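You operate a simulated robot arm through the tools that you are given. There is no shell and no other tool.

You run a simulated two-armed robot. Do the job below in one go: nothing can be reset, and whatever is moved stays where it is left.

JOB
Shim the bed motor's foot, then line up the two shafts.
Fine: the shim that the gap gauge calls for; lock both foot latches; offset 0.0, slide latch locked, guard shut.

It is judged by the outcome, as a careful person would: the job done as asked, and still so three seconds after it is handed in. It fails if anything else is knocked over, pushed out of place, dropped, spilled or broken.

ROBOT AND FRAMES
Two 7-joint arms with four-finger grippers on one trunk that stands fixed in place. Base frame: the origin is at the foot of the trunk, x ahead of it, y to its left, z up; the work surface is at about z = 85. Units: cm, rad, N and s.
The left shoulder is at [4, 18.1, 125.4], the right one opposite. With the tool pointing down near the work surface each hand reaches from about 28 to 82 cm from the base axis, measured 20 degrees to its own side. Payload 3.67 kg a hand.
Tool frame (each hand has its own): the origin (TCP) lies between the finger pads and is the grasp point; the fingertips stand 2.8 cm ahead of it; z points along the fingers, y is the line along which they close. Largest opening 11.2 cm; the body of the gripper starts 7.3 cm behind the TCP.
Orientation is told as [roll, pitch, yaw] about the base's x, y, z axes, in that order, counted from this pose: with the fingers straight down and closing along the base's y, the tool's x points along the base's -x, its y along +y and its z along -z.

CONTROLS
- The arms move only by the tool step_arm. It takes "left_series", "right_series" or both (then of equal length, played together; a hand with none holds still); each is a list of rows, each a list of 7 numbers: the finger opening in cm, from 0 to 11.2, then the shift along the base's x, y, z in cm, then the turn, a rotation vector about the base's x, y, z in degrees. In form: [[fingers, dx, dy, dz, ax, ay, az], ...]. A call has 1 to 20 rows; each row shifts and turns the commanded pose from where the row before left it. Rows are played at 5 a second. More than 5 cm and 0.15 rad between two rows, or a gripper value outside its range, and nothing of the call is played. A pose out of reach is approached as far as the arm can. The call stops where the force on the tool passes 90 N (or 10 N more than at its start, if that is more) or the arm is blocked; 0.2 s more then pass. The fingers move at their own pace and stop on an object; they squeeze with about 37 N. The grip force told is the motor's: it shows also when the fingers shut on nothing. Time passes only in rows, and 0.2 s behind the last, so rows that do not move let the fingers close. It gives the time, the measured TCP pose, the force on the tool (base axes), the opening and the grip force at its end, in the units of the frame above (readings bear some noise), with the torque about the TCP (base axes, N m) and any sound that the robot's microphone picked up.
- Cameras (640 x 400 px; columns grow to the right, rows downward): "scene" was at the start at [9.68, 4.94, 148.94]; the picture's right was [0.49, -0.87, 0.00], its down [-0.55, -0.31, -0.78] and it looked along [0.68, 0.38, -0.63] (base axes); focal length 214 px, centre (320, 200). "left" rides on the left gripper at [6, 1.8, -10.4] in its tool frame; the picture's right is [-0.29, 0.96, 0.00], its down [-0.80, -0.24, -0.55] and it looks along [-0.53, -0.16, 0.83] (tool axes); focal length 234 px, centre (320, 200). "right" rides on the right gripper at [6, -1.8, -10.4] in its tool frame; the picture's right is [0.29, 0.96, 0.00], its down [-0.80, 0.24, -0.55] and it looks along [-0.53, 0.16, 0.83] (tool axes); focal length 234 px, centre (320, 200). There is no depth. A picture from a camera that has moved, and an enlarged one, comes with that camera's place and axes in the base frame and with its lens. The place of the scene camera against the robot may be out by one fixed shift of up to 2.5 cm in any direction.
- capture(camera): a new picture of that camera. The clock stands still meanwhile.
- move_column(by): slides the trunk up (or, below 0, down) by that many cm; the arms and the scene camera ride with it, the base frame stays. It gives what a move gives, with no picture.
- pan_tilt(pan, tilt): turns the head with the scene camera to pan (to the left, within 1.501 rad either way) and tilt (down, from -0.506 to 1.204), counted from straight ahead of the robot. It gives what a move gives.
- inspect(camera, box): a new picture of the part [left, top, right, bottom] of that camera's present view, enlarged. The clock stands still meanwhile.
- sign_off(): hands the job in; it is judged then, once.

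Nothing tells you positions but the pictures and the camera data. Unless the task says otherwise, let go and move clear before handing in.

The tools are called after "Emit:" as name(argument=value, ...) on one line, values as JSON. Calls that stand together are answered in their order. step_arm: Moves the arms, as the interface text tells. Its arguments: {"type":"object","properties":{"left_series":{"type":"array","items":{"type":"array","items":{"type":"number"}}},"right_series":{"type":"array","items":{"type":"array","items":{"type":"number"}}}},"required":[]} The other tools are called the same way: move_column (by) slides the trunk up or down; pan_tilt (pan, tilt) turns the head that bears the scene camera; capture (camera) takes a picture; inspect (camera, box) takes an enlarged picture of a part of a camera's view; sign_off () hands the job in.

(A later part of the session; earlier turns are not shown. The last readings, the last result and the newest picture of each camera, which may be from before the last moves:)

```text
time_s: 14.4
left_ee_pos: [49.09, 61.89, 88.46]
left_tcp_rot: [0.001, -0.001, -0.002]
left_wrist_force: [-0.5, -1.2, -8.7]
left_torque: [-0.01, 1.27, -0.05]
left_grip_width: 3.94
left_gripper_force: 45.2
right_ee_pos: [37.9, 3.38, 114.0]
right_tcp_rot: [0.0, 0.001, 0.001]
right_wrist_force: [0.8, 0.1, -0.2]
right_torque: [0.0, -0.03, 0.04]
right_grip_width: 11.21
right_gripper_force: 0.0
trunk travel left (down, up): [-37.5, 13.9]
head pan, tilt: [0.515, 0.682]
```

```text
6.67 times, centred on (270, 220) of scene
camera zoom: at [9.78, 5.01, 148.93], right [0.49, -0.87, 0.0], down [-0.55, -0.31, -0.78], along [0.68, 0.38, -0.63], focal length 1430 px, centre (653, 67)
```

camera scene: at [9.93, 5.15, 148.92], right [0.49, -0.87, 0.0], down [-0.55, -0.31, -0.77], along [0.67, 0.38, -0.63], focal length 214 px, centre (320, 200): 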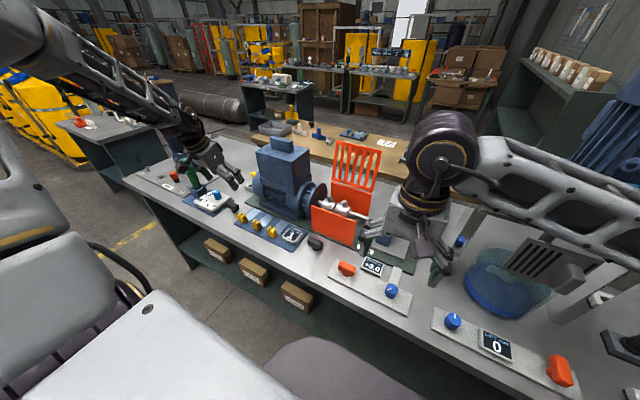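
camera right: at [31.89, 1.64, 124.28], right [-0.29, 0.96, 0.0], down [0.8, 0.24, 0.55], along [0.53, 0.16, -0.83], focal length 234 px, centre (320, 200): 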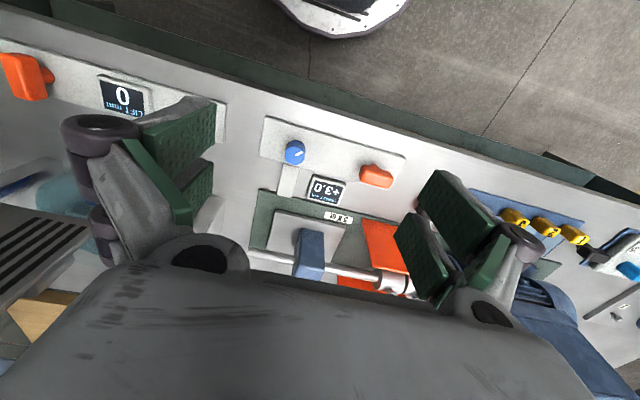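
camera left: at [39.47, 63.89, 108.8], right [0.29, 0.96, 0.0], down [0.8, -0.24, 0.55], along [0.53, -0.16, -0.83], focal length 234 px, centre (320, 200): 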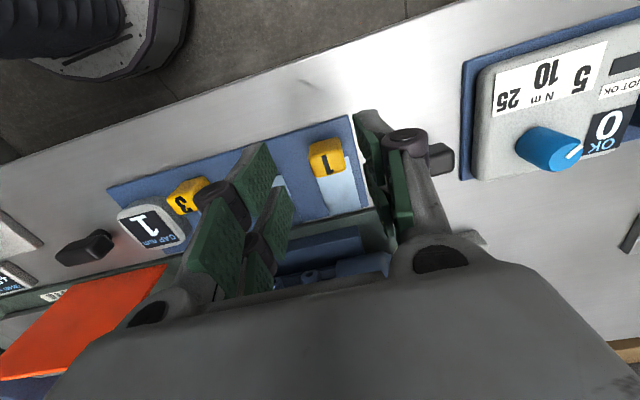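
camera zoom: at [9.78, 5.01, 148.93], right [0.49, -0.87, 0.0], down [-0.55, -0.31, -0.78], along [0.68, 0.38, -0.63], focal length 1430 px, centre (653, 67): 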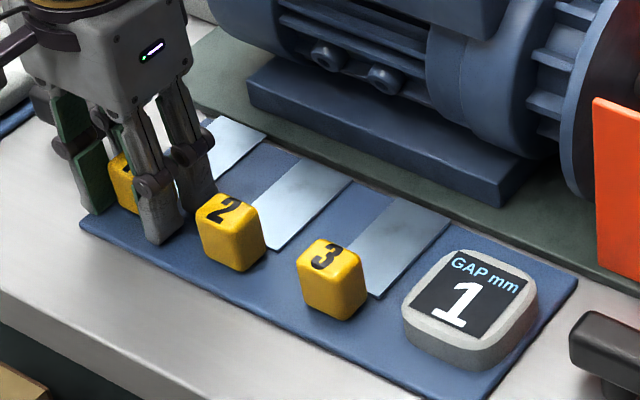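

It slides along +x with almost no resistance (the plate end looks shifted). I'll push on a little further in small steps, watching the x force.

Emit:
step_arm(left_series=[[0, 0.25, 0, 0, 0, 0, 0], [0, 0.25, 0, 0, 0, 0, 0], [0, 0, 0, 0, 0, 0, 0]])

Emit:
inspect(camera="scene", box=[230, 190, 310, 250])

Emit:
capture(camera="left")

```text
time_s: 15.2
left_ee_pos: [49.68, 62.0, 88.43]
left_tcp_rot: [-0.001, 0.0, -0.001]
left_wrist_force: [-0.3, -1.8, -9.8]
left_torque: [-0.05, 0.45, -0.06]
left_grip_width: 3.89
left_gripper_force: 45.4
right_ee_pos: [37.86, 3.42, 114.01]
right_tcp_rot: [0.0, 0.003, 0.001]
right_wrist_force: [0.4, 0.1, 0.3]
right_torque: [0.01, 0.01, 0.03]
right_grip_width: 11.23
right_gripper_force: 0.1
trunk travel left (down, up): [-37.5, 13.9]
head pan, tilt: [0.515, 0.682]
```

```text
6.67 times, centred on (270, 220) of scene
camera zoom: at [9.78, 5.04, 148.93], right [0.49, -0.87, 0.0], down [-0.55, -0.31, -0.78], along [0.68, 0.38, -0.63], focal length 1430 px, centre (653, 67)
```

zoom: 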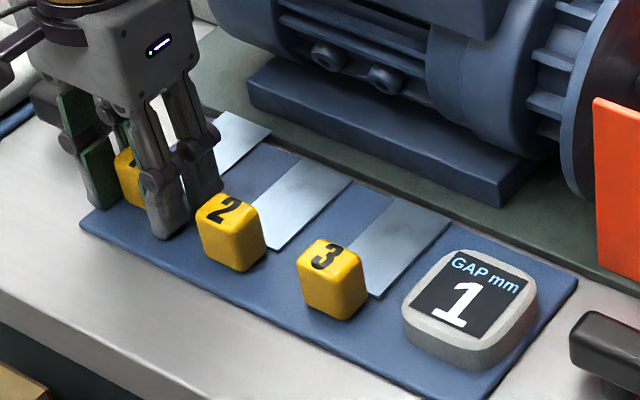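

```text
taken
camera left: at [43.55, 63.75, 98.89], right [0.29, 0.96, 0.0], down [0.8, -0.24, 0.55], along [0.53, -0.16, -0.83], focal length 234 px, centre (320, 200)
```

left: 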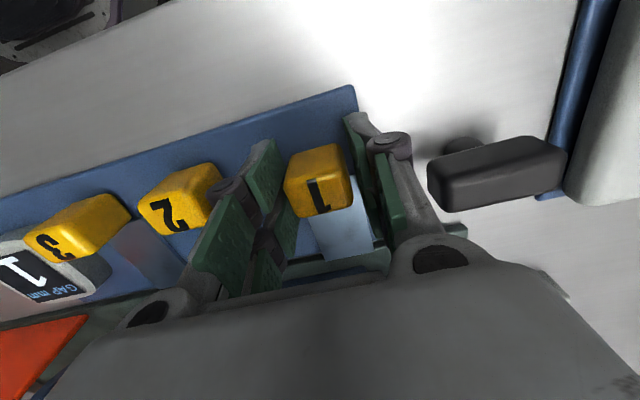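

The plate end has already passed the bed's front edge with no x resistance, while y and z are firmly held, so the shim runs on a guide along +x. I'll re-grip higher so the fingertips clear the bed, then slide it on under the foot.

Emit:
step_arm(left_series=[[5, 0, 0, 0, 0, 0, 0], [5, 0, -0.05, 0.75, 0, 0, 0], [0, 0, 0, 0, 0, 0, 0], [0, 0, 0, 0, 0, 0, 0], [0, 0, 0, 0, 0, 0, 0]])

Emit:
inspect(camera="left", box=[220, 90, 420, 290])

Emit:
inspect(camera="scene", box=[235, 180, 295, 225])

```text
time_s: 16.4
left_ee_pos: [49.52, 61.97, 89.32]
left_tcp_rot: [0.003, -0.001, -0.003]
left_wrist_force: [0.5, 3.3, 1.8]
left_torque: [0.13, -0.09, -0.01]
left_grip_width: 3.16
left_gripper_force: 45.3
right_ee_pos: [37.78, 3.39, 114.04]
right_tcp_rot: [0.001, -0.001, 0.0]
right_wrist_force: [-0.1, 0.7, -0.3]
right_torque: [0.0, 0.0, -0.02]
right_grip_width: 11.21
right_gripper_force: 0.1
trunk travel left (down, up): [-37.5, 13.9]
head pan, tilt: [0.515, 0.682]
```

```text
2.00 times, centred on (320, 190) of left
camera zoom: at [43.49, 63.72, 99.76], right [0.29, 0.96, 0.0], down [0.8, -0.24, 0.55], along [0.53, -0.16, -0.83], focal length 468 px, centre (320, 220)
```

zoom: 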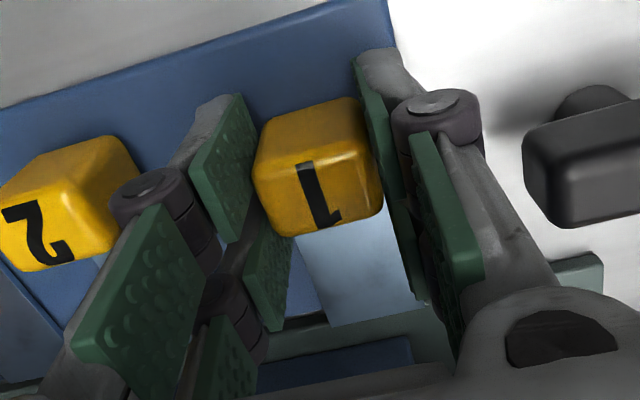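

```text
8.89 times, centred on (265, 202) of scene
camera zoom: at [9.67, 4.98, 148.94], right [0.49, -0.87, 0.0], down [-0.55, -0.31, -0.78], along [0.68, 0.38, -0.63], focal length 1906 px, centre (809, 178)
```

zoom: 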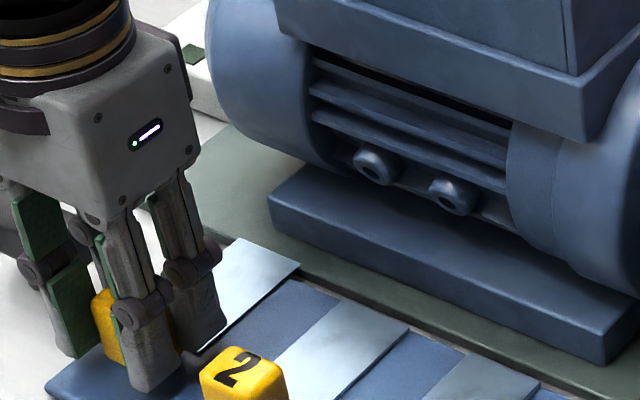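

The plate now lies over the bed, its edge lined up with the end of the foot bar. I'll slide it forward in small steps towards the foot.

Emit:
step_arm(left_series=[[0, 0.3, 0, 0, 0, 0, 0], [0, 0.3, 0, 0, 0, 0, 0], [0, 0.3, 0, 0, 0, 0, 0], [0, 0, 0, 0, 0, 0, 0]])

Emit:
inspect(camera="left", box=[220, 90, 420, 290])

Emit:
inspect(camera="scene", box=[235, 180, 295, 225])

```text
time_s: 17.4
left_ee_pos: [50.39, 61.91, 89.25]
left_tcp_rot: [0.002, -0.002, -0.002]
left_wrist_force: [1.0, 9.0, 4.8]
left_torque: [0.23, 0.69, 0.17]
left_grip_width: 3.16
left_gripper_force: 44.9
right_ee_pos: [37.81, 3.35, 114.04]
right_tcp_rot: [0.001, 0.001, 0.001]
right_wrist_force: [0.1, 0.3, 0.1]
right_torque: [0.01, 0.03, -0.01]
right_grip_width: 11.22
right_gripper_force: 0.1
trunk travel left (down, up): [-37.5, 13.9]
head pan, tilt: [0.515, 0.682]
```

```text
2.00 times, centred on (320, 190) of left
camera zoom: at [44.38, 63.72, 99.75], right [0.29, 0.96, 0.0], down [0.8, -0.24, 0.55], along [0.53, -0.16, -0.83], focal length 468 px, centre (320, 220)
```

zoom: 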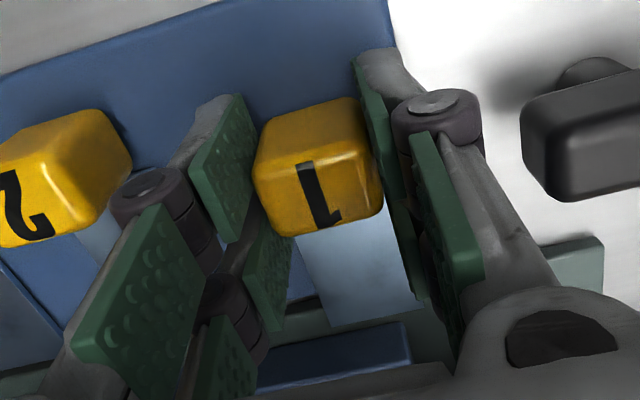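

```text
8.89 times, centred on (265, 202) of scene
camera zoom: at [9.65, 5.01, 148.94], right [0.49, -0.87, 0.0], down [-0.55, -0.31, -0.78], along [0.68, 0.38, -0.63], focal length 1906 px, centre (809, 178)
```

zoom: 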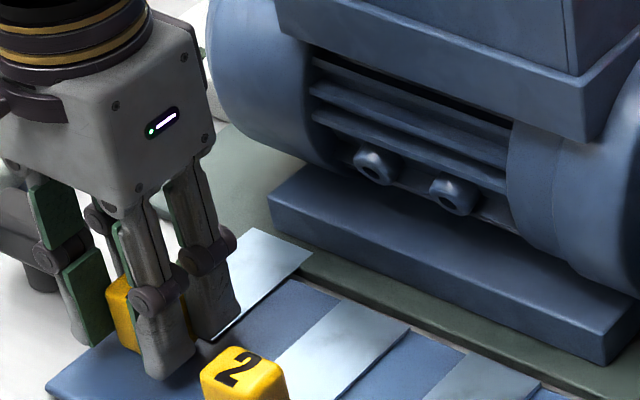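

Emit:
step_arm(left_series=[[0, 0.3, 0.05, 0, 0, 0, 0], [0, 0.3, 0, 0, 0, 0, 0], [0, 0.3, 0, 0, 0, 0, 0], [0, 0.3, 0, 0, 0, 0, 0], [0, 0, 0, 0, 0, 0, 0]])

Emit:
inspect(camera="left", box=[220, 90, 420, 290])

Emit:
inspect(camera="scene", box=[235, 180, 295, 225])

```text
time_s: 18.6
left_ee_pos: [51.57, 61.95, 89.46]
left_tcp_rot: [0.004, -0.002, -0.001]
left_wrist_force: [0.3, 9.4, 5.0]
left_torque: [0.2, 0.23, 0.04]
left_grip_width: 3.16
left_gripper_force: 45.5
right_ee_pos: [37.68, 3.35, 113.92]
right_tcp_rot: [-0.001, 0.001, 0.0]
right_wrist_force: [-0.4, 0.2, 0.3]
right_torque: [0.0, 0.01, -0.03]
right_grip_width: 11.21
right_gripper_force: 0.0
trunk travel left (down, up): [-37.5, 13.9]
head pan, tilt: [0.515, 0.682]
```

```text
2.00 times, centred on (320, 190) of left
camera zoom: at [45.57, 63.73, 99.75], right [0.29, 0.96, 0.0], down [0.8, -0.24, 0.55], along [0.53, -0.16, -0.83], focal length 468 px, centre (320, 220)
```

zoom: 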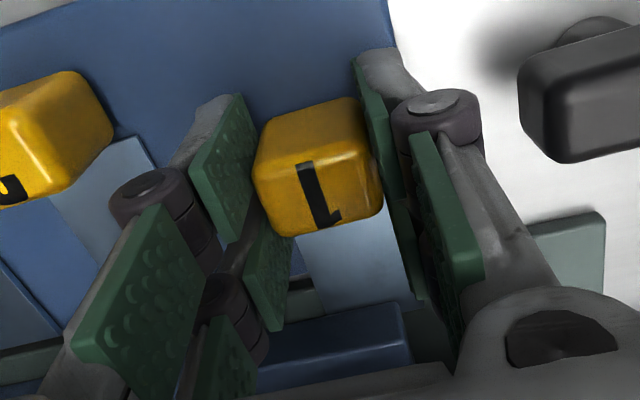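

```text
8.89 times, centred on (265, 202) of scene
camera zoom: at [9.64, 5.0, 148.94], right [0.49, -0.87, 0.0], down [-0.55, -0.31, -0.78], along [0.68, 0.38, -0.63], focal length 1906 px, centre (809, 178)
```

zoom: 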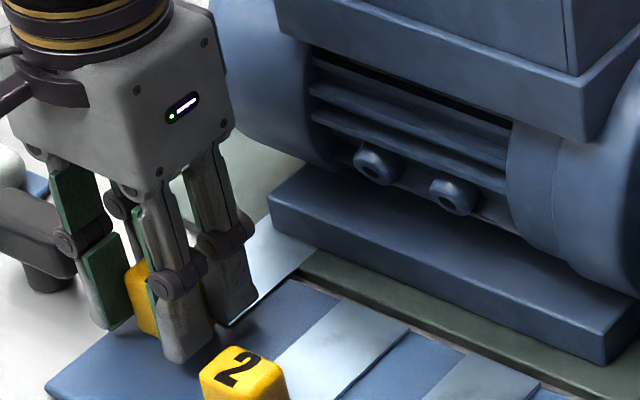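

The plate tip has slipped under the foot bar with no resistance. Continuing in small steps, watching for contact or a sound.

Emit:
step_arm(left_series=[[0, 0.4, 0.0, -0.05, 0, 0, 0], [0, 0.4, 0, 0, 0, 0, 0], [0, 0.4, 0, 0, 0, 0, 0], [0, 0.4, 0, 0, 0, 0, 0], [0, 0.4, 0, 0, 0, 0, 0], [0, 0, 0, 0, 0, 0, 0]])

Emit:
capture(camera="left")

Emit:
inspect(camera="scene", box=[220, 130, 320, 230])

```text
time_s: 20.0
left_ee_pos: [53.12, 62.07, 89.25]
left_tcp_rot: [0.001, 0.003, 0.0]
left_wrist_force: [-19.3, 7.2, 10.6]
left_torque: [0.22, 0.28, 0.1]
left_grip_width: 3.16
left_gripper_force: 45.0
right_ee_pos: [37.52, 3.38, 114.09]
right_tcp_rot: [0.001, -0.001, 0.0]
right_wrist_force: [0.6, 0.1, -1.2]
right_torque: [-0.01, -0.04, 0.01]
right_grip_width: 11.21
right_gripper_force: 0.3
trunk travel left (down, up): [-37.5, 13.9]
head pan, tilt: [0.515, 0.682]
```

```text
taken
camera left: at [47.11, 63.73, 99.76], right [0.29, 0.96, 0.0], down [0.8, -0.24, 0.55], along [0.53, -0.16, -0.83], focal length 234 px, centre (320, 200)
```

left: 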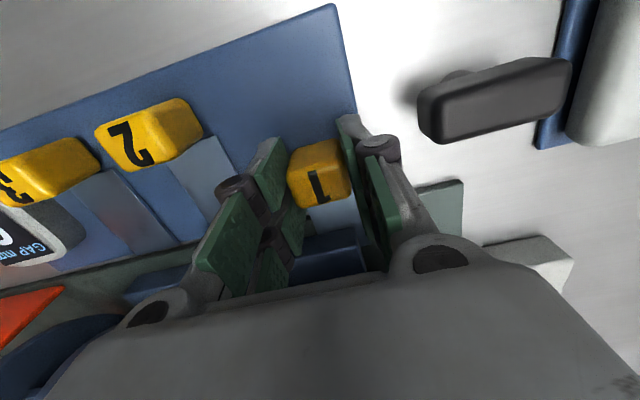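

```text
4.00 times, centred on (270, 180) of scene
camera zoom: at [9.29, 4.92, 148.97], right [0.49, -0.87, 0.0], down [-0.55, -0.31, -0.78], along [0.68, 0.38, -0.63], focal length 858 px, centre (520, 280)
```

zoom: 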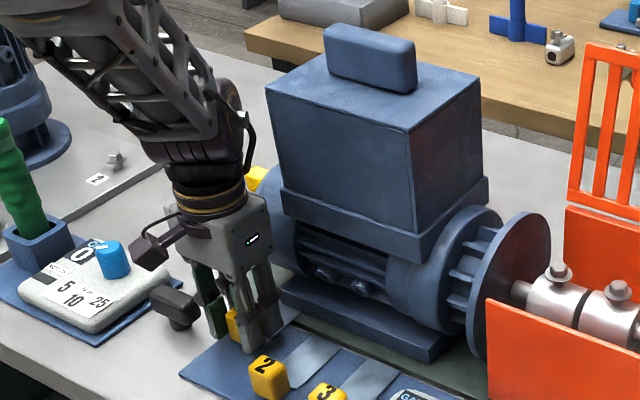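

There's about 19 N of x resistance now at TCP x≈53.1. I'll check what's touching before pushing further.

Emit:
inspect(camera="left", box=[270, 120, 390, 290])

Emit:
inspect(camera="scene", box=[245, 180, 305, 225])

Emit:
inspect(camera="scene", box=[230, 140, 310, 200])

```text
2.35 times, centred on (330, 205) of left
camera zoom: at [47.11, 63.73, 99.76], right [0.29, 0.96, 0.0], down [0.8, -0.24, 0.55], along [0.53, -0.16, -0.83], focal length 551 px, centre (296, 188)
```

zoom: 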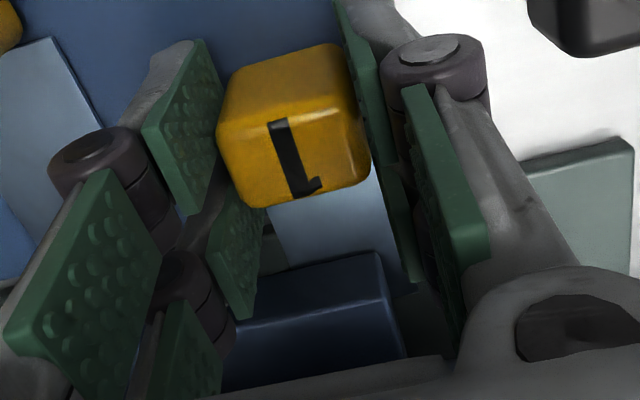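

```text
8.89 times, centred on (275, 202) of scene
camera zoom: at [9.29, 4.92, 148.97], right [0.49, -0.87, 0.0], down [-0.55, -0.31, -0.78], along [0.68, 0.38, -0.63], focal length 1906 px, centre (720, 178)
```

zoom: 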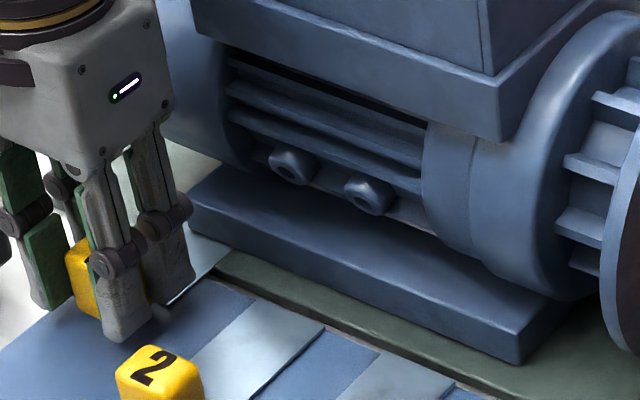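

```text
6.67 times, centred on (270, 170) of scene
camera zoom: at [9.29, 4.92, 148.97], right [0.49, -0.87, 0.0], down [-0.55, -0.31, -0.78], along [0.68, 0.38, -0.63], focal length 1430 px, centre (653, 400)
```

zoom: 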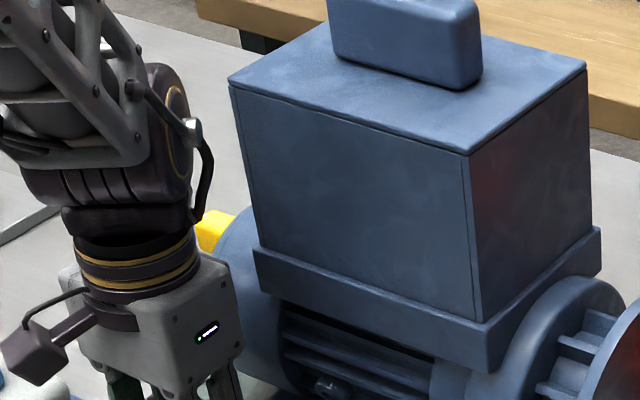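

Emit:
inspect(camera="scene", box=[260, 200, 340, 260])

Emit:
step_arm(left_series=[[0, 0.2, 0, 0, 0, 0, 0], [0, 0, 0, 0, 0, 0, 0]])

Emit:
inspect(camera="left", box=[270, 120, 390, 290])

```text
6.67 times, centred on (300, 230) of scene
camera zoom: at [9.29, 4.92, 148.97], right [0.49, -0.87, 0.0], down [-0.55, -0.31, -0.78], along [0.68, 0.38, -0.63], focal length 1430 px, centre (453, 0)
```

zoom: 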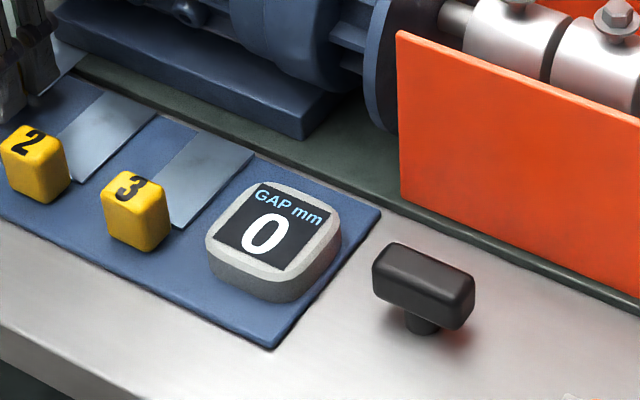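

```text
time_s: 20.6
left_ee_pos: [53.14, 62.05, 89.3]
left_tcp_rot: [0.002, 0.003, -0.001]
left_wrist_force: [-32.3, 4.7, 11.0]
left_torque: [0.07, 1.12, 0.01]
left_grip_width: 3.16
left_gripper_force: 45.0
right_ee_pos: [37.42, 3.38, 114.09]
right_tcp_rot: [0.001, -0.004, 0.001]
right_wrist_force: [-0.4, -0.3, 0.2]
right_torque: [-0.02, 0.02, -0.01]
right_grip_width: 11.23
right_gripper_force: 0.0
trunk travel left (down, up): [-37.5, 13.9]
head pan, tilt: [0.515, 0.682]
```

```text
2.35 times, centred on (330, 205) of left
camera zoom: at [47.17, 63.73, 99.76], right [0.29, 0.96, 0.0], down [0.8, -0.24, 0.55], along [0.53, -0.16, -0.83], focal length 551 px, centre (296, 188)
```

zoom: 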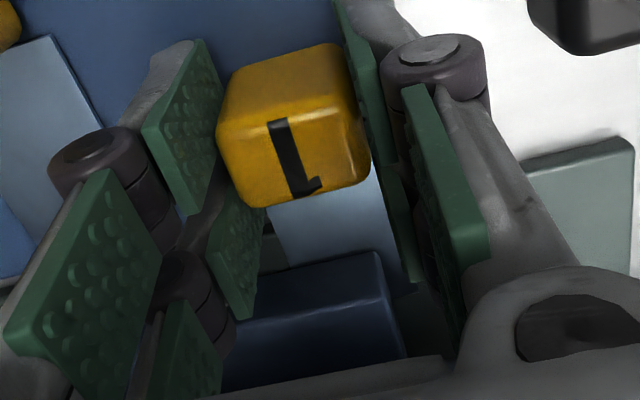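

The gap gauge now reads 0 and the shim is against its end stop. I'll relax the push, open the fingers just enough and lift straight off.

Emit:
step_arm(left_series=[[0, -0.4, 0, 0, 0, 0, 0], [5, 0, 0, 0, 0, 0, 0], [5, 0, 0, 0, 0, 0, 0], [5, 0, 0, 2, 0, 0, 0], [5, 0, 0, 4, 0, 0, 0], [5, -1, 0, 4, 0, 0, 0], [5, -2, 0, 2, 0, 0, 0]])

Emit:
capture(camera="left")

Emit:
inspect(camera="scene", box=[220, 170, 340, 270])

```text
time_s: 22.2
left_ee_pos: [50.37, 61.81, 101.16]
left_tcp_rot: [0.0, -0.002, -0.003]
left_wrist_force: [-0.1, -0.7, -0.1]
left_torque: [0.01, -0.02, -0.01]
left_grip_width: 5.01
left_gripper_force: 0.1
right_ee_pos: [37.79, 3.26, 113.97]
right_tcp_rot: [0.0, -0.001, -0.002]
right_wrist_force: [0.0, 0.0, 0.6]
right_torque: [-0.01, -0.03, 0.01]
right_grip_width: 11.19
right_gripper_force: 0.0
trunk travel left (down, up): [-37.5, 13.9]
head pan, tilt: [0.515, 0.682]
```

```text
taken
camera left: at [44.31, 63.62, 111.61], right [0.29, 0.96, 0.0], down [0.8, -0.24, 0.55], along [0.53, -0.16, -0.83], focal length 234 px, centre (320, 200)
```

left: 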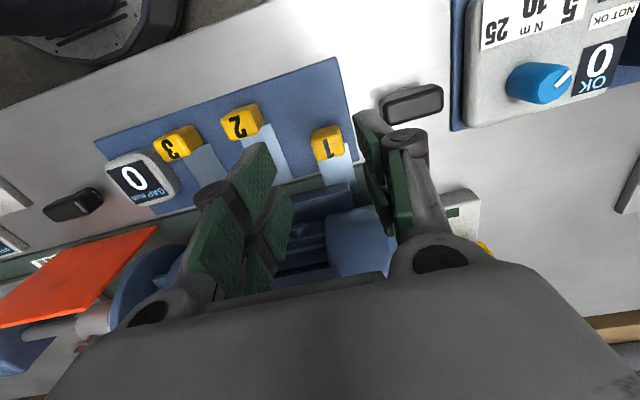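

```text
4.00 times, centred on (280, 220) of scene
camera zoom: at [9.58, 4.91, 148.95], right [0.49, -0.87, 0.0], down [-0.55, -0.31, -0.78], along [0.68, 0.38, -0.63], focal length 858 px, centre (480, 120)
```

zoom: 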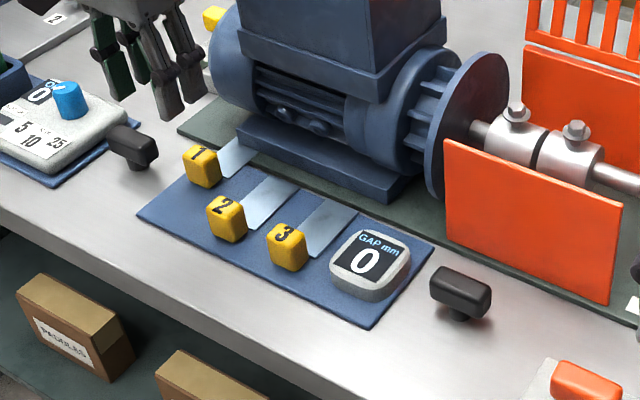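

Shim 1 is in and the gauge holds 0. Next the left black foot latch near (51, 70.7); I'll look at it closely to find its bar direction and centre.

Emit:
inspect(camera="left", box=[360, 60, 480, 150])

Emit:
inspect(camera="scene", box=[220, 190, 270, 225])

Emit:
inspect(camera="scene", box=[290, 220, 360, 265])

```text
4.44 times, centred on (420, 105) of left
camera zoom: at [44.31, 63.62, 111.61], right [0.29, 0.96, 0.0], down [0.8, -0.24, 0.55], along [0.53, -0.16, -0.83], focal length 1041 px, centre (-124, 622)
```

zoom: 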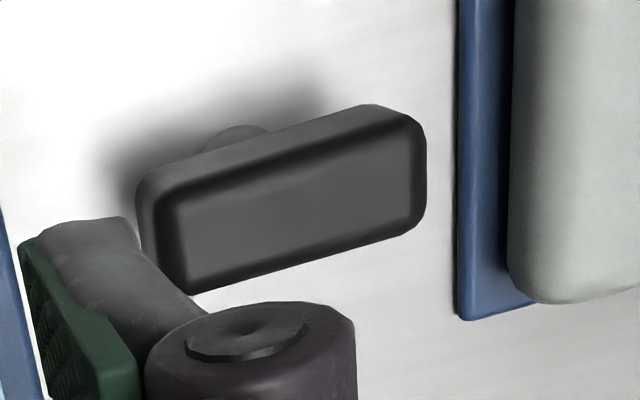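

```text
11.43 times, centred on (245, 208) of scene
camera zoom: at [9.58, 4.91, 148.95], right [0.49, -0.87, 0.0], down [-0.55, -0.31, -0.78], along [0.68, 0.38, -0.63], focal length 2451 px, centre (1177, 114)
```

zoom: 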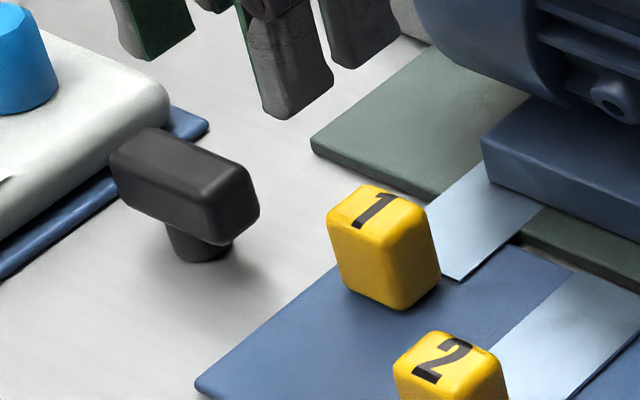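

```text
8.89 times, centred on (325, 242) of scene
camera zoom: at [9.58, 4.91, 148.95], right [0.49, -0.87, 0.0], down [-0.55, -0.31, -0.78], along [0.68, 0.38, -0.63], focal length 1906 px, centre (276, -178)
```

zoom: 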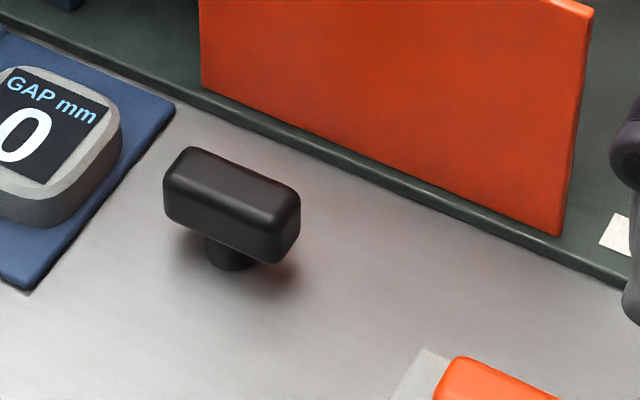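

The left latch bar lies along y, about 5.2 × 1.9 cm, centred near (51.6, 70.5), top at z≈88.9. I'll grip it across its ends (fingers closing along y), which lets me turn either way, first hovering above to verify.

Emit:
step_arm(left_series=[[7, 0.4, 3, 0, 0, 0, 0], [7, 0.4, 3, 0, 0, 0, 0], [7, 0.4, 2.7, -2, 0, 0, 0], [7, 0, 0, -3, 0, 0, 0], [7, 0, 0, 0, 0, 0, 0]])

Emit:
capture(camera="left")

```text
time_s: 23.4
left_ee_pos: [51.47, 70.62, 96.2]
left_tcp_rot: [0.001, -0.001, -0.002]
left_wrist_force: [1.0, 0.3, 0.0]
left_torque: [0.02, 0.01, 0.02]
left_grip_width: 6.99
left_gripper_force: 0.0
right_ee_pos: [37.95, 3.31, 113.91]
right_tcp_rot: [0.0, -0.001, 0.001]
right_wrist_force: [0.0, -0.6, -0.5]
right_torque: [0.02, -0.05, -0.01]
right_grip_width: 11.2
right_gripper_force: 0.1
trunk travel left (down, up): [-37.5, 13.9]
head pan, tilt: [0.515, 0.682]
```

```text
taken
camera left: at [45.5, 72.27, 106.69], right [0.29, 0.96, 0.0], down [0.8, -0.24, 0.55], along [0.53, -0.16, -0.83], focal length 234 px, centre (320, 200)
```

left: 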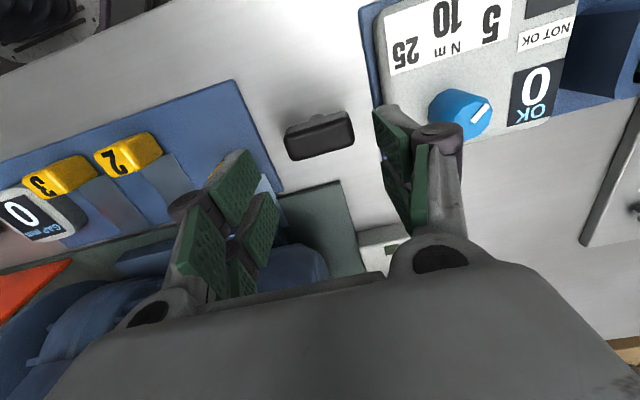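

Emit:
inspect(camera="left", box=[260, 80, 400, 180])

```text
4.00 times, centred on (330, 130) of left
camera zoom: at [45.5, 72.27, 106.69], right [0.29, 0.96, 0.0], down [0.8, -0.24, 0.55], along [0.53, -0.16, -0.83], focal length 937 px, centre (280, 480)
```

zoom: 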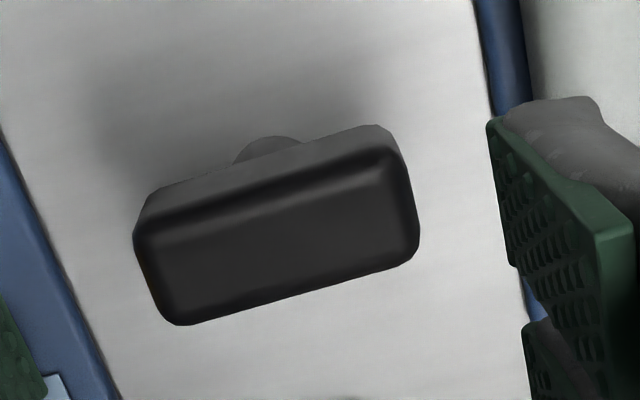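

The hand is centred over the bar. Going down and closing on its ends.

Emit:
step_arm(left_series=[[7, 0, -0.1, -3, 0, 0, 0], [7, 0, 0, -3, 0, 0, 0], [7, 0, 0, -1, 0, 0, 0], [0, 0, 0, 0, 0, 0, 0], [0, 0, 0, 0, 0, 0, 0], [0, 0, 0, 0, 0, 0, 0]])

Emit:
capture(camera="left")

```text
time_s: 24.8
left_ee_pos: [51.58, 70.42, 89.22]
left_tcp_rot: [0.001, -0.003, -0.002]
left_wrist_force: [0.3, 2.4, 0.4]
left_torque: [0.74, -0.35, 0.03]
left_grip_width: 5.52
left_gripper_force: 44.7
right_ee_pos: [37.84, 3.45, 113.98]
right_tcp_rot: [-0.001, 0.0, 0.0]
right_wrist_force: [-0.1, -0.3, 0.3]
right_torque: [-0.04, -0.01, 0.03]
right_grip_width: 11.21
right_gripper_force: 0.1
trunk travel left (down, up): [-37.5, 13.9]
head pan, tilt: [0.515, 0.682]
```

```text
taken
camera left: at [45.53, 72.23, 99.64], right [0.29, 0.96, 0.0], down [0.8, -0.24, 0.55], along [0.53, -0.16, -0.83], focal length 234 px, centre (320, 200)
```

left: 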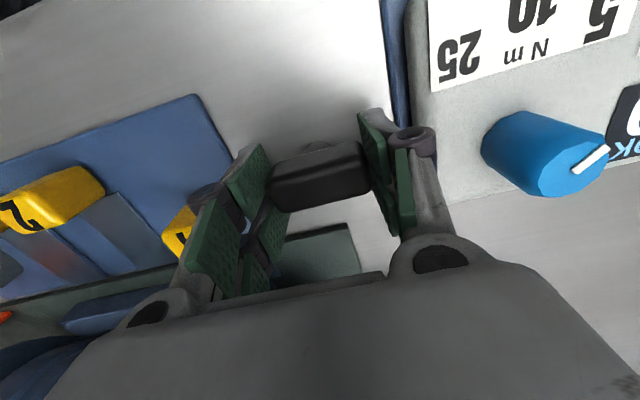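

Gripped the latch bar (5.52 cm). Now a small test turn counter-clockwise to feel which way it moves.

Emit:
step_arm(left_series=[[0, 0, 0, 0, 0, 0, 4], [0, 0, 0, 0, 0, 0, 4], [0, 0, 0, 0, 0, 0, 0]])

Emit:
inspect(camera="left", box=[220, 90, 440, 250])

```text
time_s: 25.6
left_ee_pos: [51.73, 70.55, 89.19]
left_tcp_rot: [0.001, 0.001, 0.137]
left_wrist_force: [1.4, 3.2, -1.0]
left_torque: [0.09, 0.03, -1.69]
left_grip_width: 5.7
left_gripper_force: 44.8
right_ee_pos: [37.82, 3.44, 114.06]
right_tcp_rot: [0.001, 0.001, -0.003]
right_wrist_force: [-0.5, -0.6, 0.3]
right_torque: [-0.01, 0.0, 0.03]
right_grip_width: 11.21
right_gripper_force: 0.1
trunk travel left (down, up): [-37.5, 13.9]
head pan, tilt: [0.515, 0.682]
```

```text
2.50 times, centred on (330, 170) of left
camera zoom: at [45.43, 71.41, 99.62], right [0.15, 0.99, 0.0], down [0.82, -0.13, 0.55], along [0.55, -0.08, -0.83], focal length 585 px, centre (295, 275)
```

zoom: 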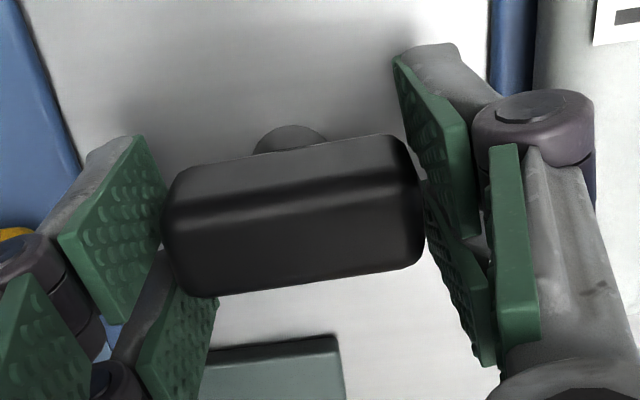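

The bar resists counter-clockwise (1.7 N·m, jaws forced apart). Reversing to test clockwise.

Emit:
step_arm(left_series=[[0, 0, 0, 0, 0, 0, -8], [0, 0, 0, 0, 0, 0, -4], [0, 0, 0, 0, 0, 0, -4], [0, 0, 0, 0, 0, 0, 0]])

Emit:
inspect(camera="left", box=[220, 90, 440, 250])

```text
time_s: 26.6
left_ee_pos: [51.47, 70.49, 89.2]
left_tcp_rot: [0.0, 0.0, -0.144]
left_wrist_force: [-2.4, 0.4, 0.9]
left_torque: [-0.02, 0.88, 0.04]
left_grip_width: 5.46
left_gripper_force: 45.0
right_ee_pos: [37.71, 3.41, 114.0]
right_tcp_rot: [0.001, 0.002, -0.001]
right_wrist_force: [-1.0, 0.5, -0.1]
right_torque: [0.02, 0.03, 0.0]
right_grip_width: 11.18
right_gripper_force: 0.0
trunk travel left (down, up): [-37.5, 13.9]
head pan, tilt: [0.515, 0.682]
```

```text
2.50 times, centred on (330, 170) of left
camera zoom: at [45.81, 73.06, 99.64], right [0.42, 0.91, 0.0], down [0.76, -0.35, 0.55], along [0.5, -0.23, -0.83], focal length 585 px, centre (295, 275)
```

zoom: 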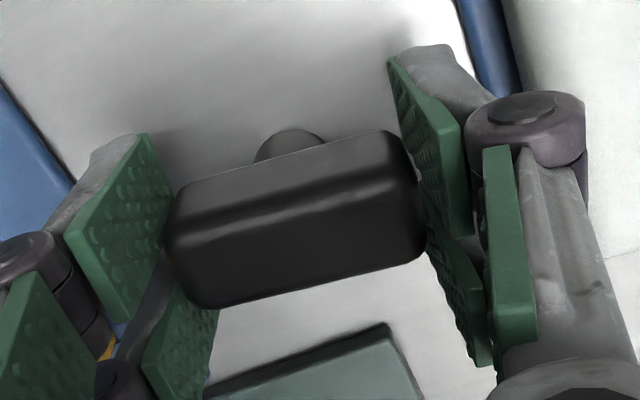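

Clockwise it turns freely with the hand. Continuing clockwise towards 90°.

Emit:
step_arm(left_series=[[0, 0, 0, 0, 0, 0, -8], [0, 0, 0, 0, 0, 0, -8], [0, 0, 0, 0, 0, 0, -8], [0, 0, 0, 0, 0, 0, -8], [0, 0, 0, 0, 0, 0, -8], [0, 0, 0, 0, 0, 0, 0]])

Emit:
inspect(camera="left", box=[220, 90, 440, 250])

Emit:
capture(camera="scene")

```text
time_s: 28.0
left_ee_pos: [51.45, 70.51, 89.11]
left_tcp_rot: [0.001, -0.001, -0.842]
left_wrist_force: [-8.4, -4.2, -6.5]
left_torque: [0.65, 0.36, -0.01]
left_grip_width: 5.49
left_gripper_force: 45.0
right_ee_pos: [37.66, 3.33, 113.99]
right_tcp_rot: [0.001, 0.001, -0.001]
right_wrist_force: [-0.1, 0.1, 0.0]
right_torque: [0.02, 0.01, 0.0]
right_grip_width: 11.2
right_gripper_force: 0.1
trunk travel left (down, up): [-37.5, 13.9]
head pan, tilt: [0.515, 0.682]
```

```text
2.50 times, centred on (330, 170) of left
camera zoom: at [48.82, 76.1, 99.63], right [0.91, 0.42, 0.0], down [0.35, -0.75, 0.55], along [0.23, -0.5, -0.83], focal length 585 px, centre (295, 275)
```

zoom: 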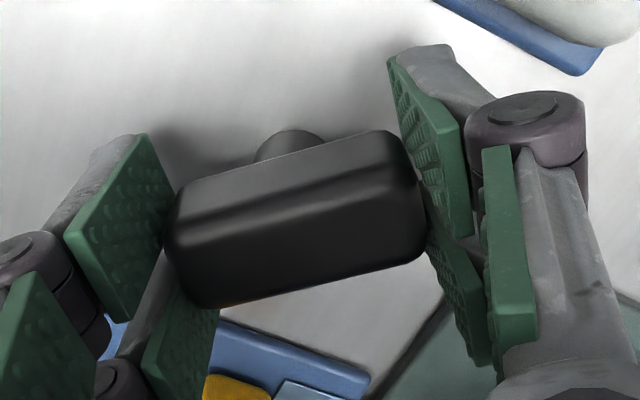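

```text
taken
camera scene: at [9.63, 4.94, 148.94], right [0.49, -0.87, 0.0], down [-0.55, -0.31, -0.78], along [0.68, 0.38, -0.63], focal length 214 px, centre (320, 200)
```

scene: 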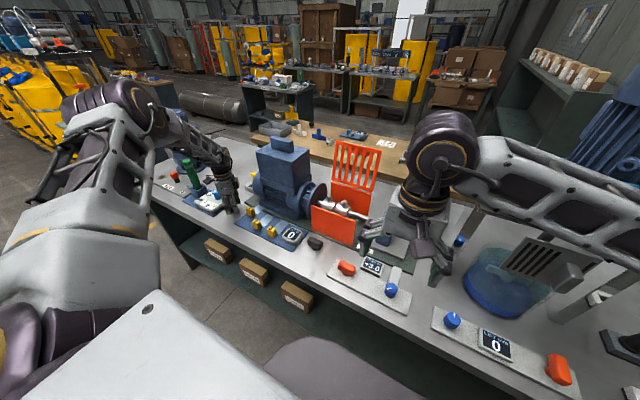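

Emit:
inspect(camera="scene", box=[150, 130, 270, 230])

```text
4.00 times, centred on (210, 180) of scene
camera zoom: at [9.63, 4.94, 148.94], right [0.49, -0.87, 0.0], down [-0.55, -0.31, -0.78], along [0.68, 0.38, -0.63], focal length 858 px, centre (760, 280)
```

zoom: 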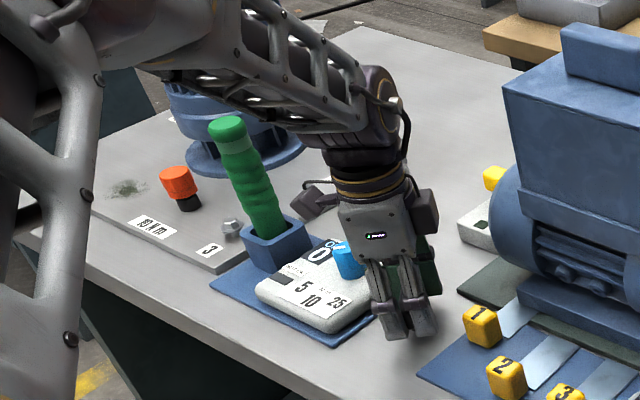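

Clearances to the wrench look fine. Continuing the turn.

Emit:
step_arm(left_series=[[0, 0.05, 0.03, 0, 0, 0, -8], [0, 0, 0, 0, 0, 0, -8], [0, 0, 0, 0, 0, 0, -8], [0, 0, 0, 0, 0, 0, -8], [0, 0, 0, 0, 0, 0, 0]])

Emit:
inspect(camera="left", box=[220, 90, 440, 250])

```text
time_s: 29.2
left_ee_pos: [51.56, 70.49, 89.23]
left_tcp_rot: [-0.002, -0.001, -1.401]
left_wrist_force: [-15.2, -15.1, -13.0]
left_torque: [0.36, 0.6, 0.01]
left_grip_width: 5.48
left_gripper_force: 45.0
right_ee_pos: [37.78, 3.31, 113.94]
right_tcp_rot: [-0.001, 0.001, -0.001]
right_wrist_force: [0.1, -0.6, -0.1]
right_torque: [-0.03, 0.01, 0.02]
right_grip_width: 11.19
right_gripper_force: 0.1
trunk travel left (down, up): [-37.5, 13.9]
head pan, tilt: [0.515, 0.682]
```

```text
2.50 times, centred on (330, 170) of left
camera zoom: at [52.22, 76.65, 99.63], right [0.99, -0.12, 0.0], down [-0.1, -0.83, 0.56], along [-0.07, -0.55, -0.83], focal length 585 px, centre (295, 275)
```

zoom: 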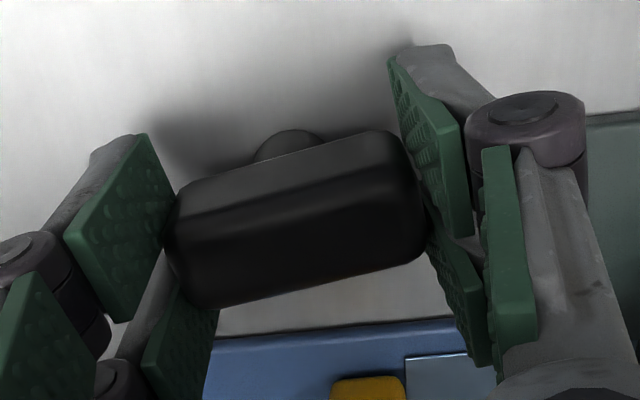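

Emit:
step_arm(left_series=[[0, -0.12, -0.1, -0.07, 0, 0, -4], [0, 0, 0, 0, 0, 0, -4], [0, 0, 0, 0, 0, 0, -3], [0, 0, 0, 0, 0, 0, 0]])

Emit:
inspect(camera="left", box=[220, 90, 440, 250])

```text
time_s: 30.2
left_ee_pos: [51.46, 70.59, 89.11]
left_tcp_rot: [0.001, 0.001, -1.589]
left_wrist_force: [-11.5, -8.1, -6.2]
left_torque: [-0.64, 0.33, 1.02]
left_grip_width: 5.49
left_gripper_force: 45.0
right_ee_pos: [37.78, 3.54, 114.07]
right_tcp_rot: [0.001, 0.001, 0.0]
right_wrist_force: [0.3, 0.4, 0.2]
right_torque: [0.02, -0.02, 0.0]
right_grip_width: 11.22
right_gripper_force: 0.2
trunk travel left (down, up): [-37.5, 13.9]
head pan, tilt: [0.515, 0.682]
```

```text
2.50 times, centred on (330, 170) of left
camera zoom: at [53.34, 76.39, 99.65], right [0.95, -0.31, 0.0], down [-0.26, -0.79, 0.55], along [-0.17, -0.53, -0.83], focal length 585 px, centre (295, 275)
```

zoom: 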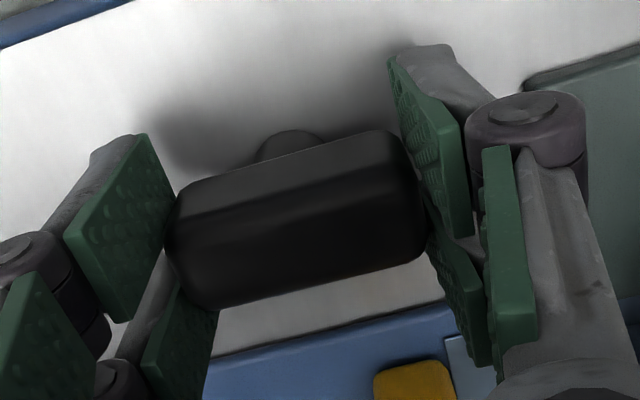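

The latch hit its stop at about 90° (1.0 N·m). I'll nudge it firmly, then open and lift away and check it stays.

Emit:
step_arm(left_series=[[0, -0.05, 0, 0, 0, 0, -1], [0, 0, 0, 0, 0, 0, 0], [7.5, 0, 0, 0, 0, 0, 0], [7.5, 0, 0, 0, 0, 0, 0], [7.5, 0, 0, 2, 0, 0, 0], [7.5, 0, 0, 4, 0, 0, 0], [7.5, 0, 0, 4, 0, 0, 0]])

Emit:
capture(camera="left")

Emit:
inspect(camera="scene", box=[200, 170, 360, 280])

```text
time_s: 31.8
left_ee_pos: [51.42, 70.47, 99.29]
left_tcp_rot: [0.002, -0.001, -1.607]
left_wrist_force: [0.1, -0.4, -0.1]
left_torque: [-0.02, -0.03, 0.0]
left_grip_width: 7.5
left_gripper_force: 0.2
right_ee_pos: [37.69, 3.24, 114.02]
right_tcp_rot: [0.0, 0.0, 0.001]
right_wrist_force: [-0.5, -1.5, -0.4]
right_torque: [0.0, 0.01, 0.01]
right_grip_width: 11.19
right_gripper_force: 0.1
trunk travel left (down, up): [-37.5, 13.9]
head pan, tilt: [0.515, 0.682]
```

```text
taken
camera left: at [53.34, 76.34, 109.64], right [0.95, -0.32, 0.0], down [-0.27, -0.79, 0.55], along [-0.18, -0.53, -0.83], focal length 234 px, centre (320, 200)
```

left: 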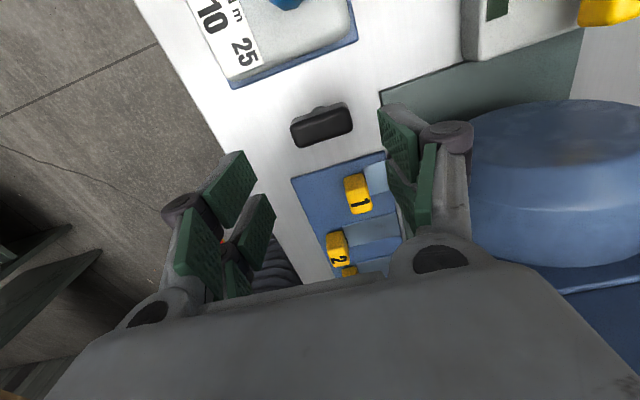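

```text
3.64 times, centred on (280, 225) of scene
camera zoom: at [9.59, 4.87, 148.95], right [0.49, -0.87, 0.0], down [-0.55, -0.31, -0.78], along [0.68, 0.38, -0.63], focal length 780 px, centre (466, 109)
```

zoom: 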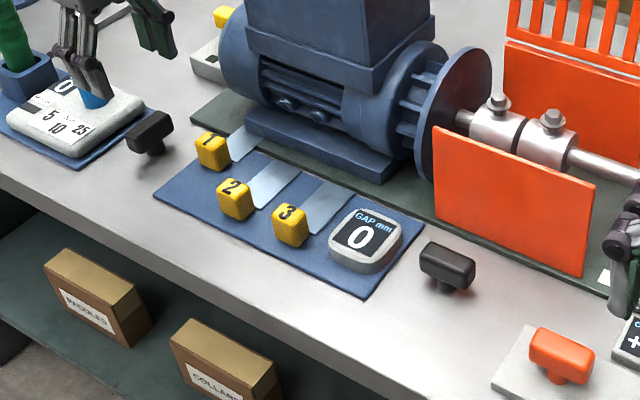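

The left latch is now across (along x) and stays. Next the right black latch at about (51.3, 29); it's close to the orange guard plate, so I'll bring the left hand back to yaw 0 and move over there at a safe height for a closer look.

Emit:
step_arm(left_series=[[7, -0.5, 0, 2, 0, 0, 7.7], [7, -0.5, -3, 1, 0, 0, 7.7], [7, -0.5, -3.5, 1, 0, 0, 7.7], [7, -0.5, -3.5, 1, 0, 0, 7.7], [7, -0.5, -3.5, 0, 0, 0, 7.7], [7, -0.5, -3.5, 0, 0, 0, 7.7], [7, -0.5, -3.5, 0, 0, 0, 7.7], [7, -0.5, -3.5, 0, 0, 0, 7.7], [7, -0.5, -3.5, 0, 0, 0, 7.7], [7, -0.5, -3.5, 0, 0, 0, 7.7], [7, 0, -3.5, 0, 0, 0, 7.7], [7, 0, -3.5, 0, 0, 0, 7.4]])

Emit:
capture(camera="left")

```text
time_s: 34.4
left_ee_pos: [47.42, 48.21, 103.54]
left_tcp_rot: [-0.049, -0.003, -0.028]
left_wrist_force: [-0.3, 0.3, -0.3]
left_torque: [-0.05, 0.02, 0.02]
left_grip_width: 7.03
left_gripper_force: 0.0
left hand out of reach, approached as far as the arm can: row 10, 11, 12
right_ee_pos: [37.75, 3.45, 113.91]
right_tcp_rot: [0.0, 0.0, -0.003]
right_wrist_force: [-0.2, -0.5, -0.3]
right_torque: [-0.01, 0.01, 0.0]
right_grip_width: 11.2
right_gripper_force: 0.1
trunk travel left (down, up): [-37.5, 13.9]
head pan, tilt: [0.515, 0.682]
```

```text
taken
camera left: at [41.4, 50.68, 113.79], right [0.32, 0.95, -0.04], down [0.79, -0.24, 0.57], along [0.53, -0.21, -0.82], focal length 234 px, centre (320, 200)
```

left: 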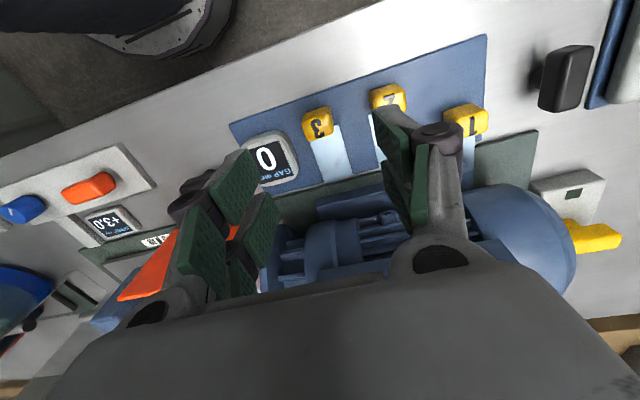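

The left arm hit a joint limit near y≈48. Let me look at its posture before choosing another route.

Emit:
capture(camera="scene")

Emit:
step_arm(left_series=[[7, -2, 0, 3, 0, 0, 0], [7, -2, 0, 3, 0, 0, 0], [7, 0, -3, 2, 0, 0, 0], [7, 0, -3, 0, 0, 0, 0]])

Emit:
capture(camera="scene")

```text
taken
camera scene: at [9.73, 5.03, 148.93], right [0.49, -0.87, 0.0], down [-0.55, -0.31, -0.78], along [0.68, 0.38, -0.63], focal length 214 px, centre (320, 200)
```

scene: 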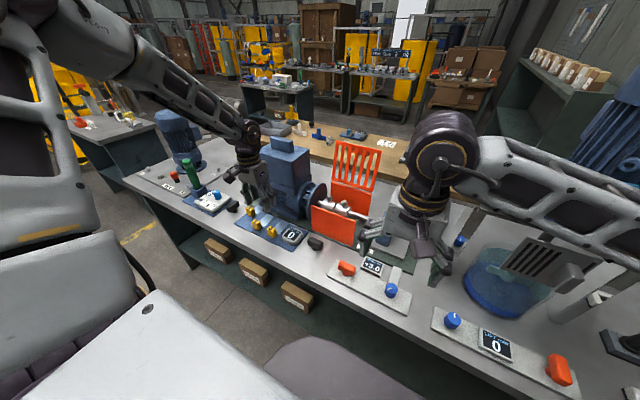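

```text
time_s: 35.4
left_ee_pos: [43.85, 47.83, 110.83]
left_tcp_rot: [-0.064, -0.008, -0.042]
left_wrist_force: [-0.3, -0.4, -0.4]
left_torque: [-0.02, 0.01, 0.01]
left_grip_width: 6.98
left_gripper_force: 0.1
left hand out of reach, approached as far as the arm can: row 2, 3, 4
right_ee_pos: [37.81, 3.29, 113.83]
right_tcp_rot: [-0.001, 0.001, 0.0]
right_wrist_force: [0.2, 0.3, -0.3]
right_torque: [-0.01, -0.03, -0.03]
right_grip_width: 11.22
right_gripper_force: 0.1
trunk travel left (down, up): [-37.5, 13.9]
head pan, tilt: [0.515, 0.682]
```

```text
taken
camera scene: at [9.68, 4.95, 148.94], right [0.49, -0.87, 0.0], down [-0.55, -0.31, -0.78], along [0.68, 0.38, -0.63], focal length 214 px, centre (320, 200)
```

scene: 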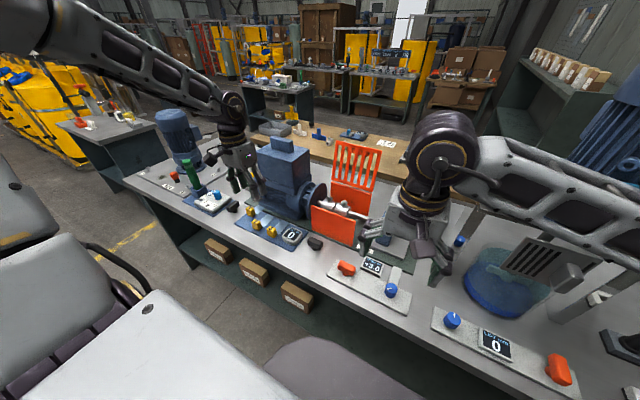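

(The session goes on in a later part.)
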